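You operate a simulated robot arm through the tools that you are given. There is no shell and no other tool. Be economical: measure what you need, move in short steps, check, and stop when the job is done.

You are at the controls of a simulated robot arm. One attempt, no reset.

JOB
Take the blue banded rubber foot and put it on top of the white sensor head.

The check looks at the end state, three seconds after you hand in, the way a careful person would. Anything else that was tipped, shoved, dropped, spilled or broken makes it a failure.

ROBOT AND FRAMES
A 7-joint arm with a two-finger parallel gripper, fixed in place. Base frame: the origin is at the foot of the arm, x ahead of it, y to its left, z up; the work surface is at about z = 0.8. Units: m, rad, N and s.
With the tool pointing down near the work surface it reaches from about 0.24 to 0.68 m from the base axis. Its first joint turns from -1.152 to 1.152 rad. Payload 2.4 kg.
The tool frame sits at the grasp point between the pads (the TCP): z along the fingers, y along the line on which they close. The tips reach 0.03 m beyond it. Largest opening 0.094 m; finger width 0.028, thickness 0.01; the body of the gripper, 0.05 by 0.096 m, starts 0.055 m behind the TCP.
Orientation is that of the tool frame in the base frame, as a unit quaternion [x, y, z, w]. With the fingers straight down and closing along the base's y, the tool's x points along the base's -x, its y along +y and its z along -z.

CONTROLS
- The arm moves only by the tool move_arm. Its argument "plan" is text: rows parted by semicolons, each of 7 numbers parted by spaces: the turn, a rotation vector about the tool's x, y, z in rad, then the shift along the tool's x, y, z in m, then the gripper command, from -1 (fully open) to 1 (shut), values between in proportion. In form: rx ry rz dx dy dz gripper; .... A call has 1 to 10 rows; each row shifts and turns the commanded pose from where the row before left it, along the tool's axes as they then stand. Each row takes 0.2 s and may step no farther than 0.05 m and 0.15 rad from the row before; otherwise, or with a gripper value out of range, the whole call is refused. A pose out of reach is approached as far as the arm can. The call stops where the force on the tool passes 40 N (or 10 N more than at its start, if that is more) or the arm is blocked; 0.2 s more then pass. The fingers move at their own pace (about 0.153 m/s each) and stop on an object; they squeeze with about 35 N. The grip force told is the motor's: it shows also when the fingers shut on nothing. Time passes only in rows, and 0.2 s behind the last, so rows that do not move let the fingers close. It gives the time, the measured TCP pose, the force on the tool (base axes), the opening and the grip force at its end, in the units of the frame above (readings bear some noise).
- Cameras (640 x 400 px; columns grow to the right, rows downward): "scene" is fixed at [0.0356, 0.4676, 1.4575]; the picture's right is [-0.79, -0.61, 0.00], its down [-0.26, 0.34, -0.90] and it looks along [0.55, -0.72, -0.43] (base axes); focal length 352 px, centre (320, 200). "wrist" rides on the gripper at [-0.037, 0, -0.058] in the tool frame; the picture's right is [0.00, -1.00, 0.00], its down [0.97, 0.00, -0.24] and it looks along [0.24, 0.00, 0.97] (tool axes); focal length 218 px, centre (320, 200). There is no depth. A picture from a camera that has moved, and an enlarged one, comes with that camera's place and axes in the base frame and with its lens.
- capture(camera): a new picture of that camera. No time passes.
- inspect(camera, box): a new picture of the part [left, top, right, bottom] of that camera's present view, enlarged. No time passes.
- job_done(): hands the job in; it is judged then, once.

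Work in short steps. Places have to be worked out from the pictures, the camera data and where the tool is seen: move nearer, look again, correct. Check each grasp and each placing, and mend what went wrong. You have 90 turns and 38 pictures in all, those below and enlarged ones among them. Open the gripper and draw the arm clear of the work before you hand the job in, unless the task says otherwise; then end with one line.

The tools are called after "Request:" as name(argument=value, ...) on one line, values as JSON. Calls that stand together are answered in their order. move_arm: Moves the arm, as the interface text tells. Its arguments: {"type":"object","properties":{"plan":{"type":"string"}},"required":["plan"]} The other tools are called the same way: capture (camera) takes a picture; inspect (camera, box) takes an enlarged picture of a part of a camera's view; job_done () hands the job in.

At the start:

```text
t: 0.0
tcp_pos: [0.3603, -0.1212, 1.1]
orientation: [0.0, 1.0, 0.0, 0.0]
ft_force: [-0.1, 0.2, -0.5]
finger_gap: 0.0939
grip_force: 0.1
```

scene: 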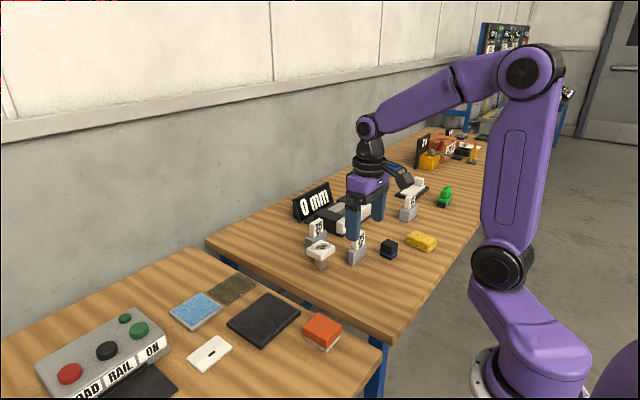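
wrist: 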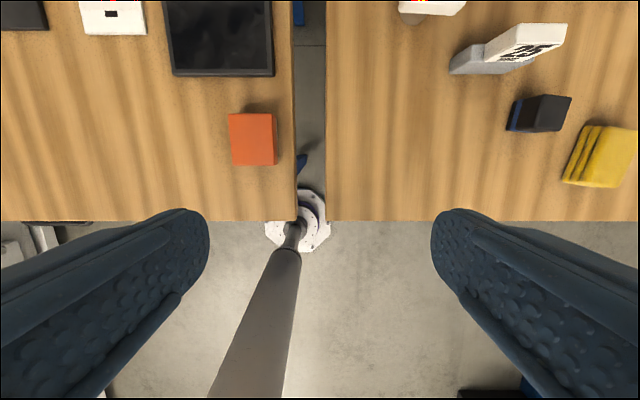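

The black block with a blue band (scene ~388,248) may be the rubber foot, and the white-topped post (~320,250) the sensor head. I enlarge the region to check.

Request:
inspect(camera="scene", box=[280, 160, 470, 280])

Request:
inspect(camera="scene", box=[380, 110, 510, 200])

Request:
inspect(camera="scene", box=[20, 260, 380, 400])

```text
3.33 times, centred on (375, 220) of scene
camera zoom: at [0.0356, 0.4676, 1.4575], right [-0.79, -0.61, 0.0], down [-0.26, 0.34, -0.9], along [0.55, -0.72, -0.43], focal length 1172 px, centre (137, 133)
```

zoom: 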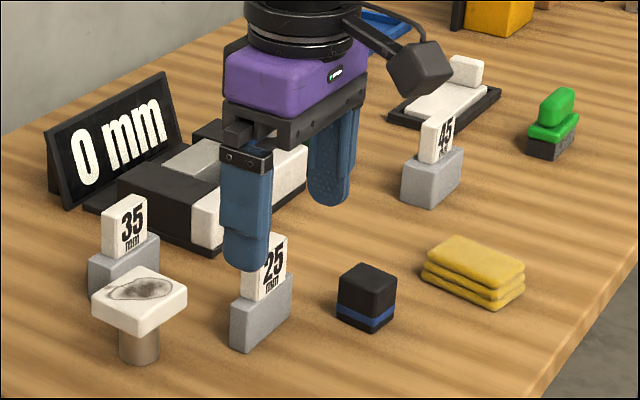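

```text
4.44 times, centred on (445, 155) of scene
camera zoom: at [0.0356, 0.4676, 1.4575], right [-0.79, -0.61, 0.0], down [-0.26, 0.34, -0.9], along [0.55, -0.72, -0.43], focal length 1563 px, centre (-236, 400)
```

zoom: 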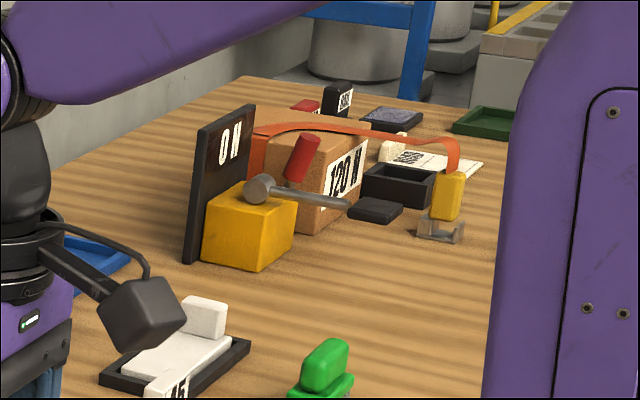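

```text
1.78 times, centred on (200, 330) of scene
camera zoom: at [0.0356, 0.4676, 1.4575], right [-0.79, -0.61, 0.0], down [-0.26, 0.34, -0.9], along [0.55, -0.72, -0.43], focal length 625 px, centre (533, -31)
```

zoom: 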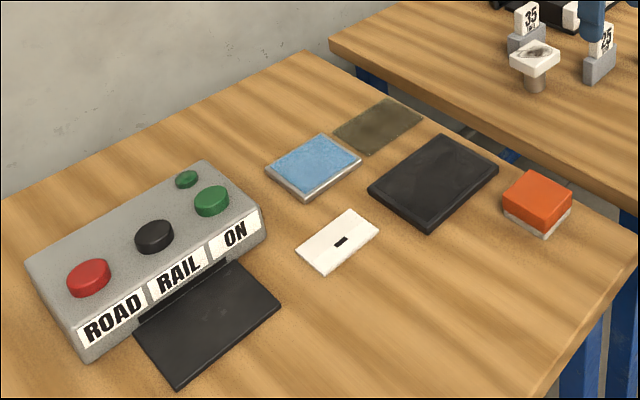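

The foot (black cube with blue band) is at about (0.44,-0.43), and the white plate on a post at about (0.58,-0.25) with its top near z≈0.86. I move over them, staying high, for a top view.

Request:
move_arm(plan="0 0 0 -0.025 -0.04 0 -1;0 0 0 -0.025 -0.04 0 -1;0 0 0 -0.025 -0.04 0 -1;0 0 0 -0.025 -0.04 0 -1;0 0 0 -0.02 -0.04 0 -1;0 0 0 0 0 0 -1")

Request:
capture(camera="wrist")

Request:
capture(camera="scene")

```text
t: 1.4
tcp_pos: [0.4799, -0.3206, 1.1]
orientation: [-0.001, 1.0, 0.0, 0.0]
ft_force: [0.6, 1.0, 0.4]
finger_gap: 0.094
grip_force: 0.0
```

```text
32 pictures are left
camera wrist: at [0.5174, -0.3212, 1.1567], right [0.0, -1.0, 0.0], down [-0.97, 0.0, 0.24], along [-0.24, 0.0, -0.97], focal length 218 px, centre (320, 200)
```

wrist: 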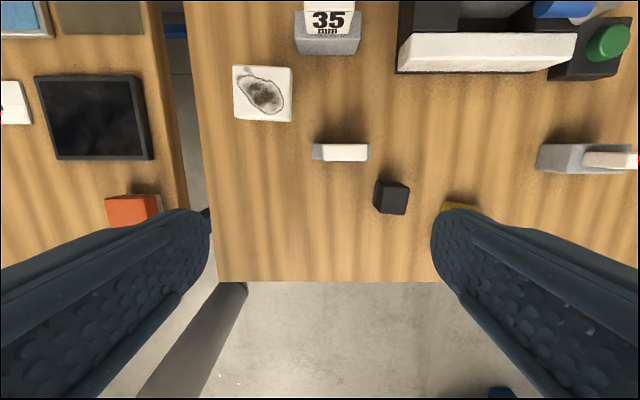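

```text
31 pictures are left
```

scene: 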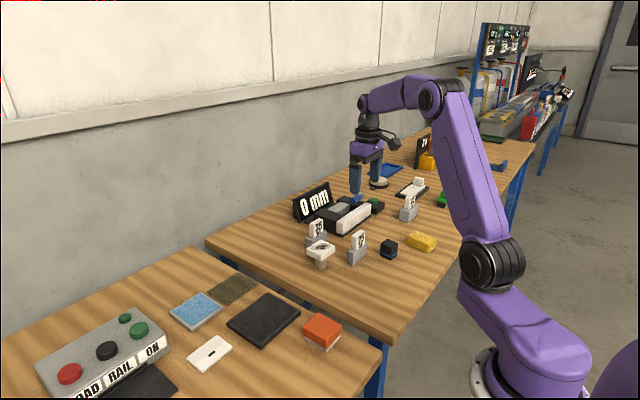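

Estimates agree: foot (0.443,-0.427), white plate (0.580,-0.249). Before deciding which object is the sensor head, I look closer at the newly visible items.

Request:
inspect(camera="scene", box=[285, 130, 465, 275])

Request:
inspect(camera="wrist", box=[200, 0, 640, 240])

Request:
inspect(camera="scene", box=[440, 10, 600, 140])

```text
2.76 times, centred on (375, 202) of scene
camera zoom: at [0.0357, 0.4676, 1.4575], right [-0.79, -0.61, 0.0], down [-0.26, 0.34, -0.9], along [0.55, -0.72, -0.43], focal length 970 px, centre (168, 193)
```

zoom: 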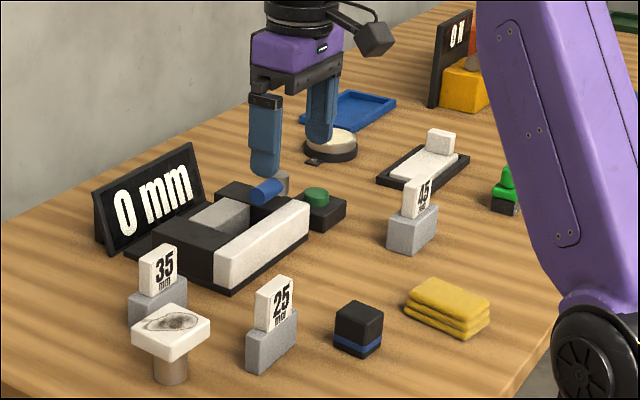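

```text
1.45 times, centred on (420, 120) of wrist
camera zoom: at [0.5174, -0.3212, 1.1567], right [0.0, -1.0, 0.0], down [-0.97, 0.0, 0.24], along [-0.24, 0.0, -0.97], focal length 318 px, centre (174, 316)
```

zoom: 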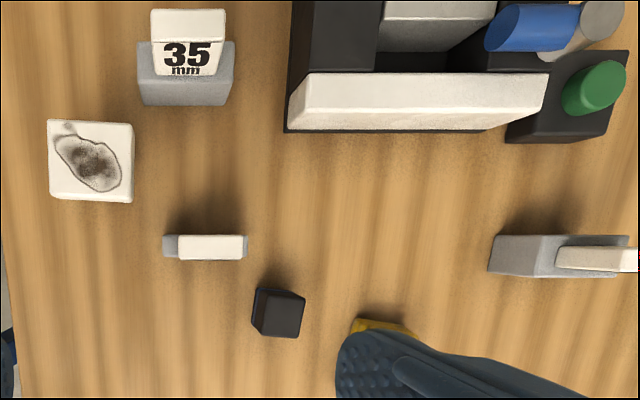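

```text
3.08 times, centred on (520, 75) of scene
camera zoom: at [0.0357, 0.4676, 1.4575], right [-0.79, -0.61, 0.0], down [-0.26, 0.34, -0.9], along [0.55, -0.72, -0.43], focal length 1082 px, centre (-295, 585)
```

zoom: 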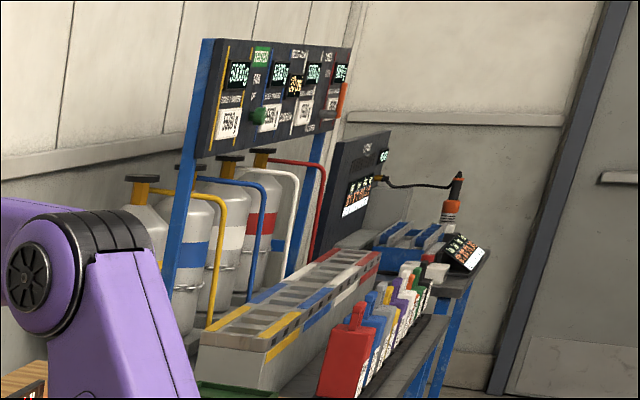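

The white plate on a post (with the smudge) is the only head-like white object near, so it's the target; the foot is the black cube with the blue band. I move above the foot at z≈0.95 and look for its yaw.

Request:
move_arm(plan="0 0 0 0.01 -0.035 0 -0.5;0 0 0 0.01 -0.035 0.01 -0.5;0 0 0 0.01 -0.036 0.04 -0.5;0 0 0 0.007 0 0.04 -0.5;0 0 0 0 0 0.04 -0.5;0 0 0 0 0 0.02 -0.5;0 0 0 0 0 0 -0.5")

Request:
capture(camera="wrist")

```text
refused: row 3 steps farther than a row can; nothing moved
```

```text
27 pictures are left
camera wrist: at [0.5174, -0.3212, 1.1567], right [0.0, -1.0, 0.0], down [-0.97, 0.0, 0.24], along [-0.24, 0.0, -0.97], focal length 218 px, centre (320, 200)
```

wrist: 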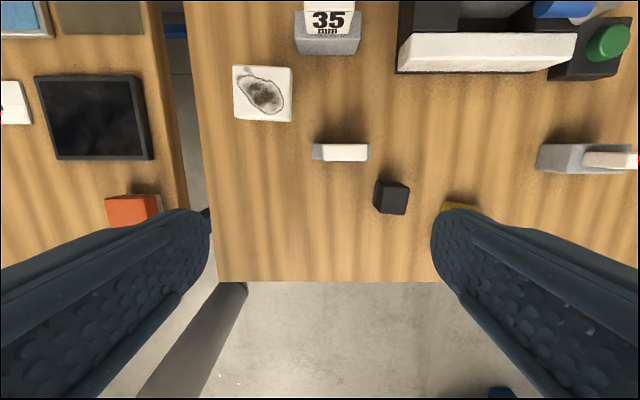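

One row was too long, so nothing moved; I send the same move in smaller steps.

Request:
move_arm(plan="0 0 0 0.01 -0.035 0 -0.5;0 0 0 0.01 -0.035 0.01 -0.5;0 0 0 0.01 -0.036 0.02 -0.5;0 0 0 0.007 0 0.04 -0.5;0 0 0 0 0 0.04 -0.5;0 0 0 0 0 0.04 -0.5;0 0 0 0 0 0 -0.5")

Request:
capture(camera="wrist")

```text
t: 3.0
tcp_pos: [0.4442, -0.4271, 0.9498]
orientation: [0.0, 1.0, 0.0, 0.0]
ft_force: [-0.3, 1.0, 0.3]
finger_gap: 0.0703
grip_force: 0.1
```

```text
26 pictures are left
camera wrist: at [0.4804, -0.4281, 1.0066], right [0.0, -1.0, 0.0], down [-0.97, 0.0, 0.24], along [-0.24, 0.0, -0.97], focal length 218 px, centre (320, 200)
```

wrist: 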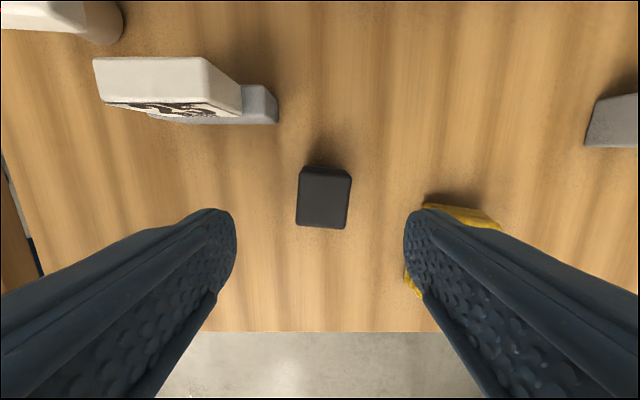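

The foot lies centred between the fingers with a small yaw; I enlarge to measure it.

Request:
inspect(camera="wrist", box=[270, 145, 382, 245])

```text
4.00 times, centred on (326, 195) of wrist
camera zoom: at [0.4804, -0.4281, 1.0066], right [0.0, -1.0, 0.0], down [-0.97, 0.0, 0.24], along [-0.24, 0.0, -0.97], focal length 873 px, centre (296, 220)
```

zoom: 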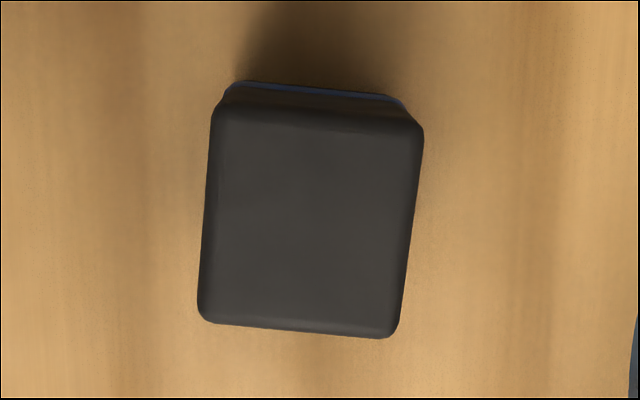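

The foot is yawed about −5.5° (≈0.097 rad about tool z), centred at about (0.440,−0.430), ~40 mm wide, top z≈0.843. I align and descend to z≈0.837, still open.

Request:
move_arm(plan="0 0 0.097 0.004 -0.003 0 -0.5;0 0 0 0 0 0.035 -0.5;0 0 0 0 0 0.03 -0.5;0 0 0 0 0 0.025 -0.5;0 0 0 0 0 0.015 -0.5;0 0 0 0 0 0.008 -0.5;0 0 0 0 0 0 -0.5")

Request:
capture(camera="wrist")

Request:
inspect(camera="scene", box=[300, 180, 460, 280])

```text
t: 4.6
tcp_pos: [0.4388, -0.4305, 0.8353]
orientation: [0.049, 0.999, 0.0, 0.0]
ft_force: [-0.5, 0.1, 0.1]
finger_gap: 0.0707
grip_force: 0.0
```

```text
24 pictures are left
camera wrist: at [0.476, -0.4344, 0.8932], right [-0.1, -1.0, 0.0], down [-0.97, 0.09, 0.24], along [-0.24, 0.02, -0.97], focal length 218 px, centre (320, 200)
```

wrist: 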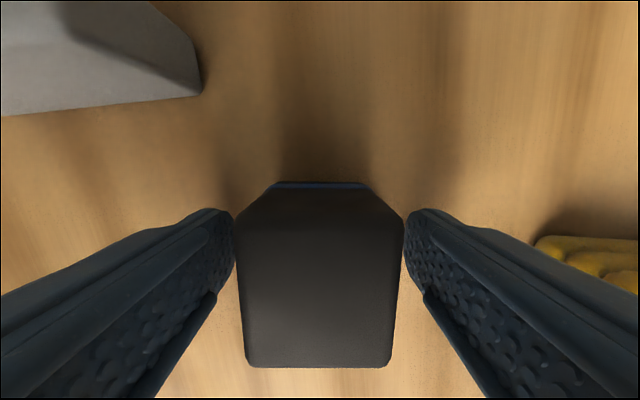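

```text
4.00 times, centred on (380, 230) of scene
camera zoom: at [0.0356, 0.4676, 1.4575], right [-0.79, -0.61, 0.0], down [-0.26, 0.34, -0.9], along [0.55, -0.72, -0.43], focal length 1406 px, centre (80, 80)
```

zoom: 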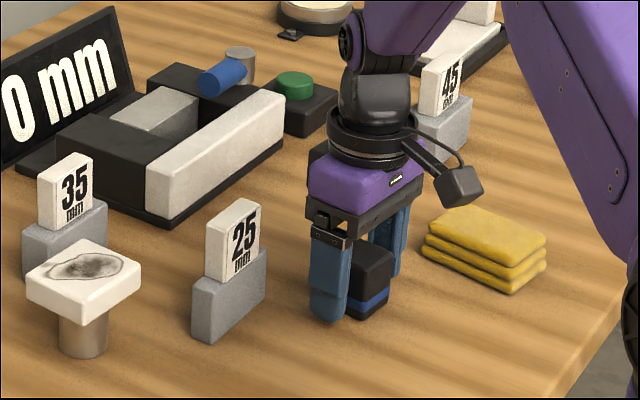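

The foot sits centred between the fingers and squared up. I close the gripper and wait for the squeeze.

Request:
move_arm(plan="0 0 0 0 0 0 1;0 0 0 0 0 0 1;0 0 0 0 0 0 1")

```text
t: 5.4
tcp_pos: [0.4397, -0.4304, 0.836]
orientation: [0.049, 0.999, -0.001, -0.001]
ft_force: [0.3, -0.8, 0.8]
finger_gap: 0.0437
grip_force: 35.0
```

Grip holds at 0.0437 m with 35 N. I lift straight up to about z=0.98.

Request:
move_arm(plan="0 0 0 0 0 -0.015 1;0 0 0 0 0 -0.025 1;0 0 0 0 0 -0.035 1;0 0 0 0 0 -0.035 1;0 0 0 0 0 -0.035 1;0 0 0 0 0 0 1")

Request:
inspect(camera="scene", box=[280, 150, 440, 280])

Request:
capture(camera="wrist")

```text
t: 6.8
tcp_pos: [0.4395, -0.4301, 0.982]
orientation: [0.048, 0.999, 0.0, 0.0]
ft_force: [0.3, 0.4, -0.8]
finger_gap: 0.0436
grip_force: 34.9
```

```text
3.08 times, centred on (360, 215) of scene
camera zoom: at [0.0356, 0.4676, 1.4575], right [-0.79, -0.61, 0.0], down [-0.26, 0.34, -0.9], along [0.55, -0.72, -0.43], focal length 1082 px, centre (197, 154)
```

zoom: 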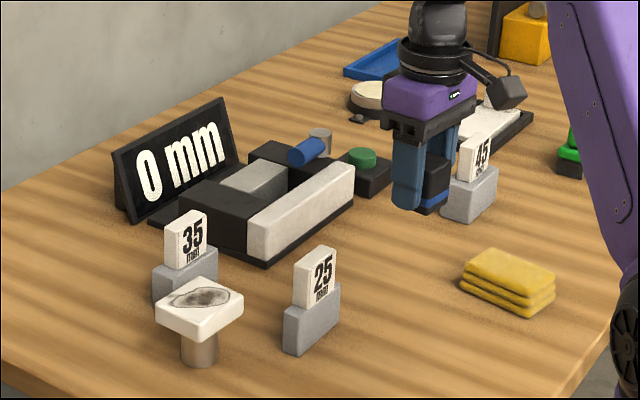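

```text
21 pictures are left
camera wrist: at [0.4762, -0.4339, 1.0392], right [-0.1, -1.0, 0.0], down [-0.97, 0.09, 0.24], along [-0.24, 0.02, -0.97], focal length 218 px, centre (320, 200)
```

wrist: 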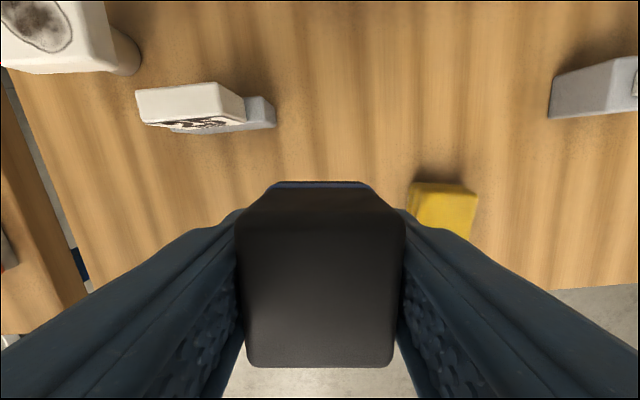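

The foot is held; from the wrist view its top is ~6 mm above the TCP and its centre ~4–5 mm to tool +x. Next I turn back to square and hover short of the plate (0.50,−0.25,1.0) to measure the plate closely.

Request:
move_arm(plan="0 0 -0.097 0 0 -0.018 1;0 0 0 -0.012 0.036 0 1;0 0 0 -0.012 0.036 0 1;0 0 0 -0.012 0.036 0 1;0 0 0 -0.012 0.036 0 1;0 0 0 -0.012 0.036 0 1;0 0 0 0 0 0 1")

Request:
capture(camera="wrist")

Request:
inspect(camera="scene", box=[270, 200, 390, 290])

```text
t: 8.4
tcp_pos: [0.4992, -0.2506, 1.0005]
orientation: [-0.001, 1.0, 0.0, 0.0]
ft_force: [0.3, 0.8, -1.1]
finger_gap: 0.0435
grip_force: 34.7
```

```text
20 pictures are left
camera wrist: at [0.5362, -0.251, 1.0568], right [0.0, -1.0, 0.0], down [-0.97, 0.0, 0.24], along [-0.24, 0.0, -0.97], focal length 218 px, centre (320, 200)
```

wrist: 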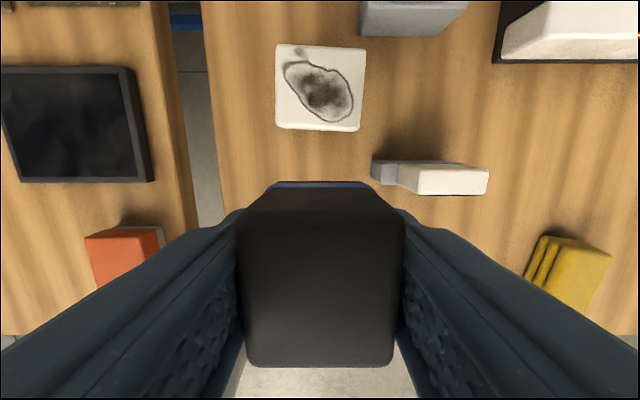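

```text
4.44 times, centred on (330, 245) of scene
camera zoom: at [0.0356, 0.4676, 1.4575], right [-0.79, -0.61, 0.0], down [-0.26, 0.34, -0.9], along [0.55, -0.72, -0.43], focal length 1563 px, centre (276, 0)
```

zoom: 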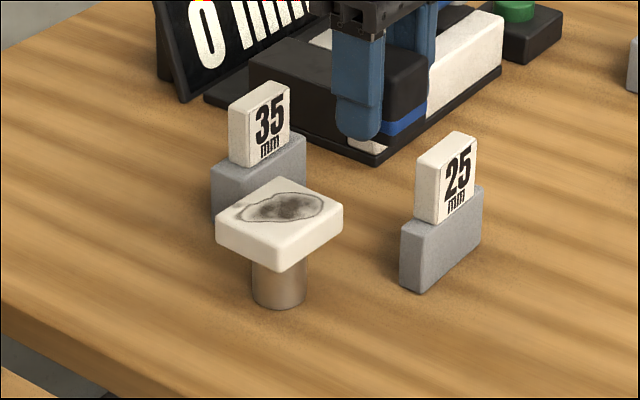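

The plate centre is at about (0.582,−0.251), top z≈0.865. I move over it (TCP x≈0.5865 to allow for the foot's offset) and lower to z≈0.93, leaving ~29 mm under the foot.

Request:
move_arm(plan="0 0 0 -0.03 0 0 1;0 0 0 -0.03 0 0 1;0 0 0 -0.027 0 0 1;0 0 0 0 0 0.03 1;0 0 0 0 0 0.025 1;0 0 0 0 0 0.015 1;0 0 0 0 0 0 1")

Request:
inspect(camera="scene", box=[270, 190, 390, 280])

Request:
capture(camera="wrist")

```text
t: 10.0
tcp_pos: [0.5862, -0.2498, 0.928]
orientation: [0.0, 1.0, 0.0, -0.001]
ft_force: [-0.5, -0.1, -0.9]
finger_gap: 0.0436
grip_force: 34.9
```

```text
4.44 times, centred on (330, 235) of scene
camera zoom: at [0.0356, 0.4676, 1.4575], right [-0.79, -0.61, 0.0], down [-0.26, 0.34, -0.9], along [0.55, -0.72, -0.43], focal length 1563 px, centre (276, 44)
```

zoom: 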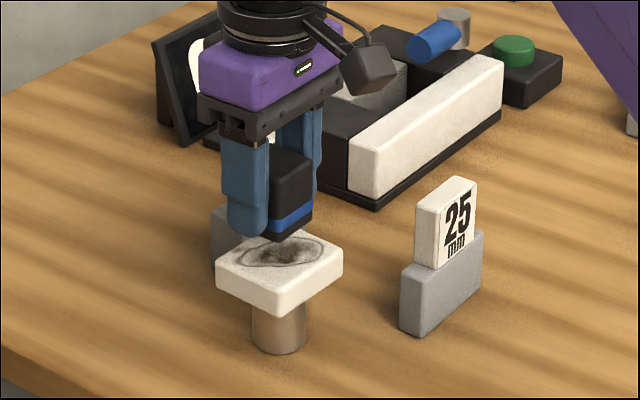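

```text
17 pictures are left
camera wrist: at [0.6234, -0.251, 0.9858], right [0.0, -1.0, 0.0], down [-0.97, 0.0, 0.24], along [-0.24, 0.0, -0.97], focal length 218 px, centre (320, 200)
```

wrist: 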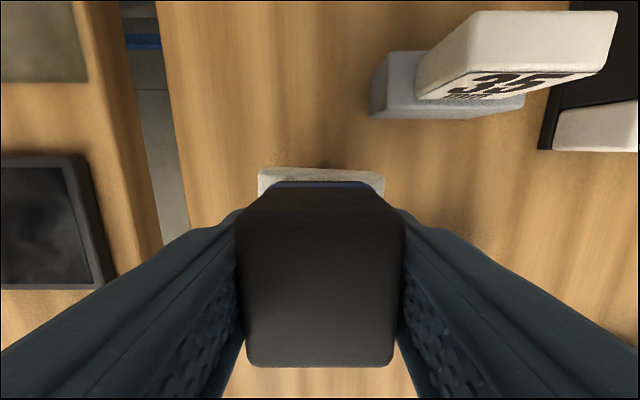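

Alignment looks good: the plate's far edge is centred on the foot. I lower 20 mm and check.

Request:
move_arm(plan="0 0 0 0 0 0.012 1;0 0 0 0 0 0.008 1;0 0 0 0 0 0 1")

Request:
inspect(camera="scene", box=[290, 210, 350, 270])

```text
t: 10.8
tcp_pos: [0.5869, -0.2505, 0.9095]
orientation: [0.001, 1.0, 0.0, 0.0]
ft_force: [-0.2, -0.3, 0.3]
finger_gap: 0.0434
grip_force: 34.8
```

```text
6.67 times, centred on (320, 240) of scene
camera zoom: at [0.0356, 0.4676, 1.4575], right [-0.79, -0.61, 0.0], down [-0.26, 0.34, -0.9], along [0.55, -0.72, -0.43], focal length 2344 px, centre (320, -67)
```

zoom: 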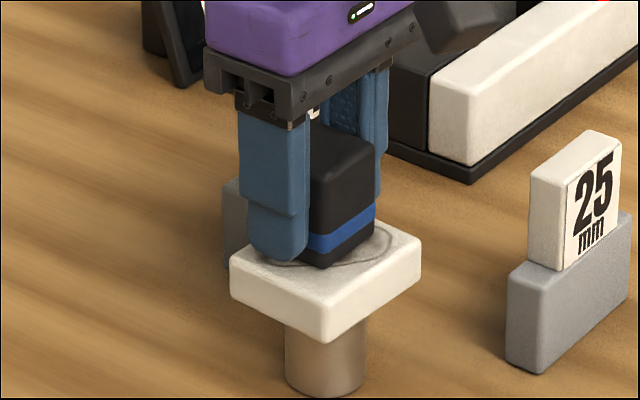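

About 8 mm remain with no contact; I go down in small steps watching force.

Request:
move_arm(plan="0 0 0 0 0 0.003 1;0 0 0 0 0 0.002 1;0 0 0 0 0 0 1")

Request:
move_arm(plan="0 0 0 0 0 0.0015 1;0 0 0 0 0 0 1")

```text
t: 11.6
tcp_pos: [0.5872, -0.2512, 0.9082]
orientation: [0.0, 1.0, -0.001, 0.002]
ft_force: [-4.9, 2.2, 7.7]
finger_gap: 0.0434
grip_force: 35.5
stopped in row 3: the force on the tool passed its limit (the readings are from after the stop); the commanded pose is now the measured one
```

```text
t: 12.2
tcp_pos: [0.5884, -0.2513, 0.9079]
orientation: [-0.001, 1.0, -0.001, 0.003]
ft_force: [-9.1, 3.9, 25.6]
finger_gap: 0.0435
grip_force: 35.0
```

Contact came at z≈0.908 with 26 N now, so the plate is a bit higher than I estimated. I ease up 1 mm and look before releasing.

Request:
move_arm(plan="0 0 0 0 0 -0.001 1;0 0 0 0 0 0 1")

Request:
inspect(camera="scene", box=[290, 210, 350, 270])

Request:
capture(camera="wrist")

```text
t: 12.8
tcp_pos: [0.5878, -0.2519, 0.9081]
orientation: [0.0, 1.0, -0.002, 0.004]
ft_force: [-2.1, 1.3, 22.6]
finger_gap: 0.0436
grip_force: 34.2
```

```text
6.67 times, centred on (320, 240) of scene
camera zoom: at [0.0351, 0.4678, 1.4575], right [-0.79, -0.61, 0.0], down [-0.26, 0.34, -0.9], along [0.55, -0.72, -0.43], focal length 2344 px, centre (320, -67)
```

zoom: 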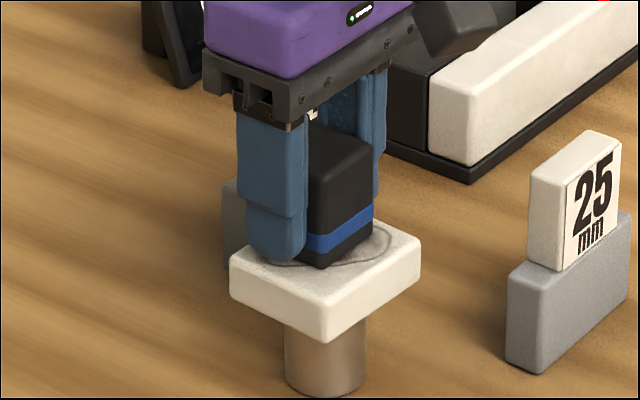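

```text
14 pictures are left
camera wrist: at [0.6244, -0.2514, 0.9651], right [0.0, -1.0, 0.0], down [-0.97, 0.0, 0.23], along [-0.23, 0.0, -0.97], focal length 218 px, centre (320, 200)
```

wrist: 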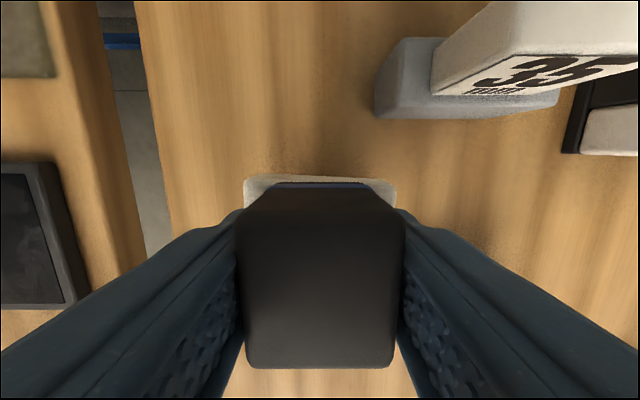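

The foot sits on the plate, centred within ~4 mm, fingers clear of the plate. I ease off another millimetre to drop the load before opening.

Request:
move_arm(plan="0 0 0 0 0 -0.0009 1;0 0 0 0 0 0 1")

```text
t: 13.4
tcp_pos: [0.5881, -0.2523, 0.9083]
orientation: [0.0, 1.0, -0.002, 0.004]
ft_force: [3.2, -0.6, 14.9]
finger_gap: 0.0433
grip_force: 35.1
```

Request:
move_arm(plan="0 0 0 0 0 -0.001 1;0 0 0 0 0 0 1")

```text
t: 14.0
tcp_pos: [0.5867, -0.2509, 0.9077]
orientation: [0.0, 1.0, -0.001, 0.001]
ft_force: [3.1, -0.8, 4.3]
finger_gap: 0.0435
grip_force: 35.1
```

Load is down to ~4 N, still in contact. I open partly to about 0.07 m in place.

Request:
move_arm(plan="0 0 0 0 0 0 0;0 0 0 0 0 0 -0.2;0 0 0 0 0 0 -0.5;0 0 0 0 0 0 -0.5")

Request:
inspect(camera="scene", box=[290, 210, 350, 270])

Request:
capture(camera="wrist")

```text
t: 15.0
tcp_pos: [0.5881, -0.2511, 0.909]
orientation: [0.0, 1.0, -0.001, 0.002]
ft_force: [-0.2, 0.0, 0.5]
finger_gap: 0.0706
grip_force: 0.0
```

```text
6.67 times, centred on (320, 240) of scene
camera zoom: at [0.0356, 0.4676, 1.4575], right [-0.79, -0.61, 0.0], down [-0.26, 0.34, -0.9], along [0.55, -0.72, -0.43], focal length 2344 px, centre (320, -67)
```

zoom: 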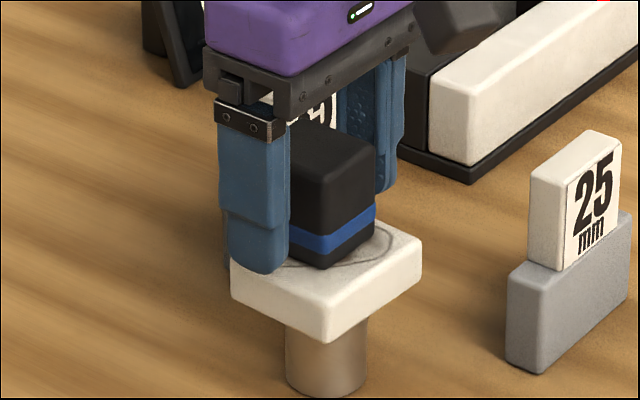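

```text
12 pictures are left
camera wrist: at [0.6241, -0.2513, 0.9659], right [0.0, -1.0, 0.0], down [-0.97, 0.0, 0.24], along [-0.24, 0.0, -0.97], focal length 218 px, centre (320, 200)
```

wrist: 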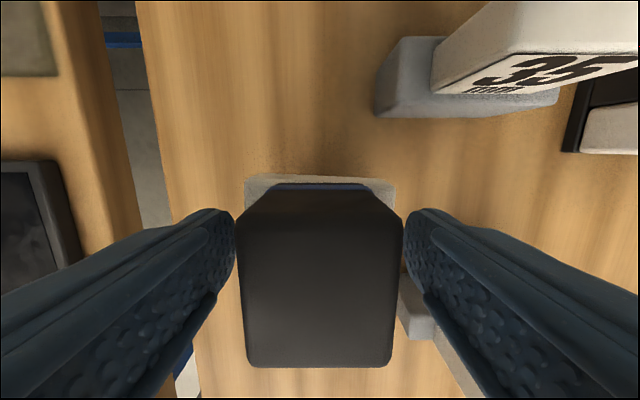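

The foot stands upright on the plate and the fingers are clear. I draw straight up, then back toward the base, and take a final look.

Request:
move_arm(plan="0 0 0 0 0 -0.015 -0.5;0 0 0 0 0 -0.025 -0.5;0 0 0 0 0 -0.04 -0.5;0 0 0 0 0 -0.045 -0.5;0 0 0 0 0 -0.045 -1;0 0 0 0.04 0 0 -1;0 0 0 0.04 0 0 -1;0 0 0 0.04 0 0 -1;0 0 0 0 0 0 -1")

Request:
inspect(camera="scene", box=[270, 170, 430, 280])

Request:
capture(camera="wrist")

```text
t: 17.0
tcp_pos: [0.4664, -0.2515, 1.0776]
orientation: [0.0, 1.0, 0.0, 0.002]
ft_force: [0.3, -0.3, 0.5]
finger_gap: 0.094
grip_force: 0.0
```

```text
3.64 times, centred on (350, 225) of scene
camera zoom: at [0.0356, 0.4676, 1.4575], right [-0.79, -0.61, 0.0], down [-0.26, 0.34, -0.9], along [0.55, -0.72, -0.43], focal length 1278 px, centre (211, 109)
```

zoom: 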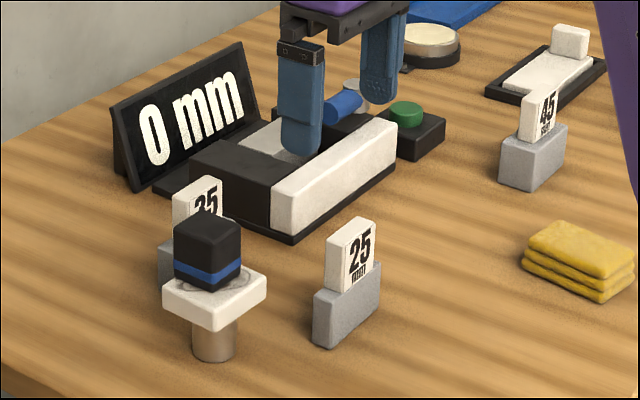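

```text
10 pictures are left
camera wrist: at [0.5029, -0.2521, 1.1347], right [0.0, -1.0, 0.0], down [-0.97, 0.0, 0.24], along [-0.24, 0.0, -0.97], focal length 218 px, centre (320, 200)
```

wrist: 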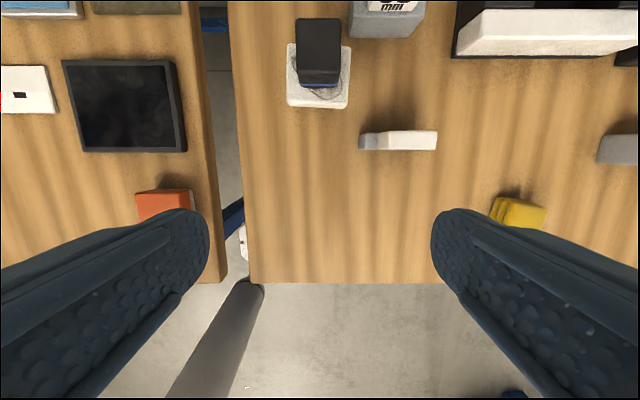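

The foot stands upright and centred on the white head. Nothing else has been disturbed, and the gripper is open and clear, so I hand in.

Request:
job_done()

```text
The job is handed in.
```

The blue banded rubber foot is standing upright on the white post-mounted plate, which I took to be the sensor head; nothing else was disturbed, and the gripper is open and clear.
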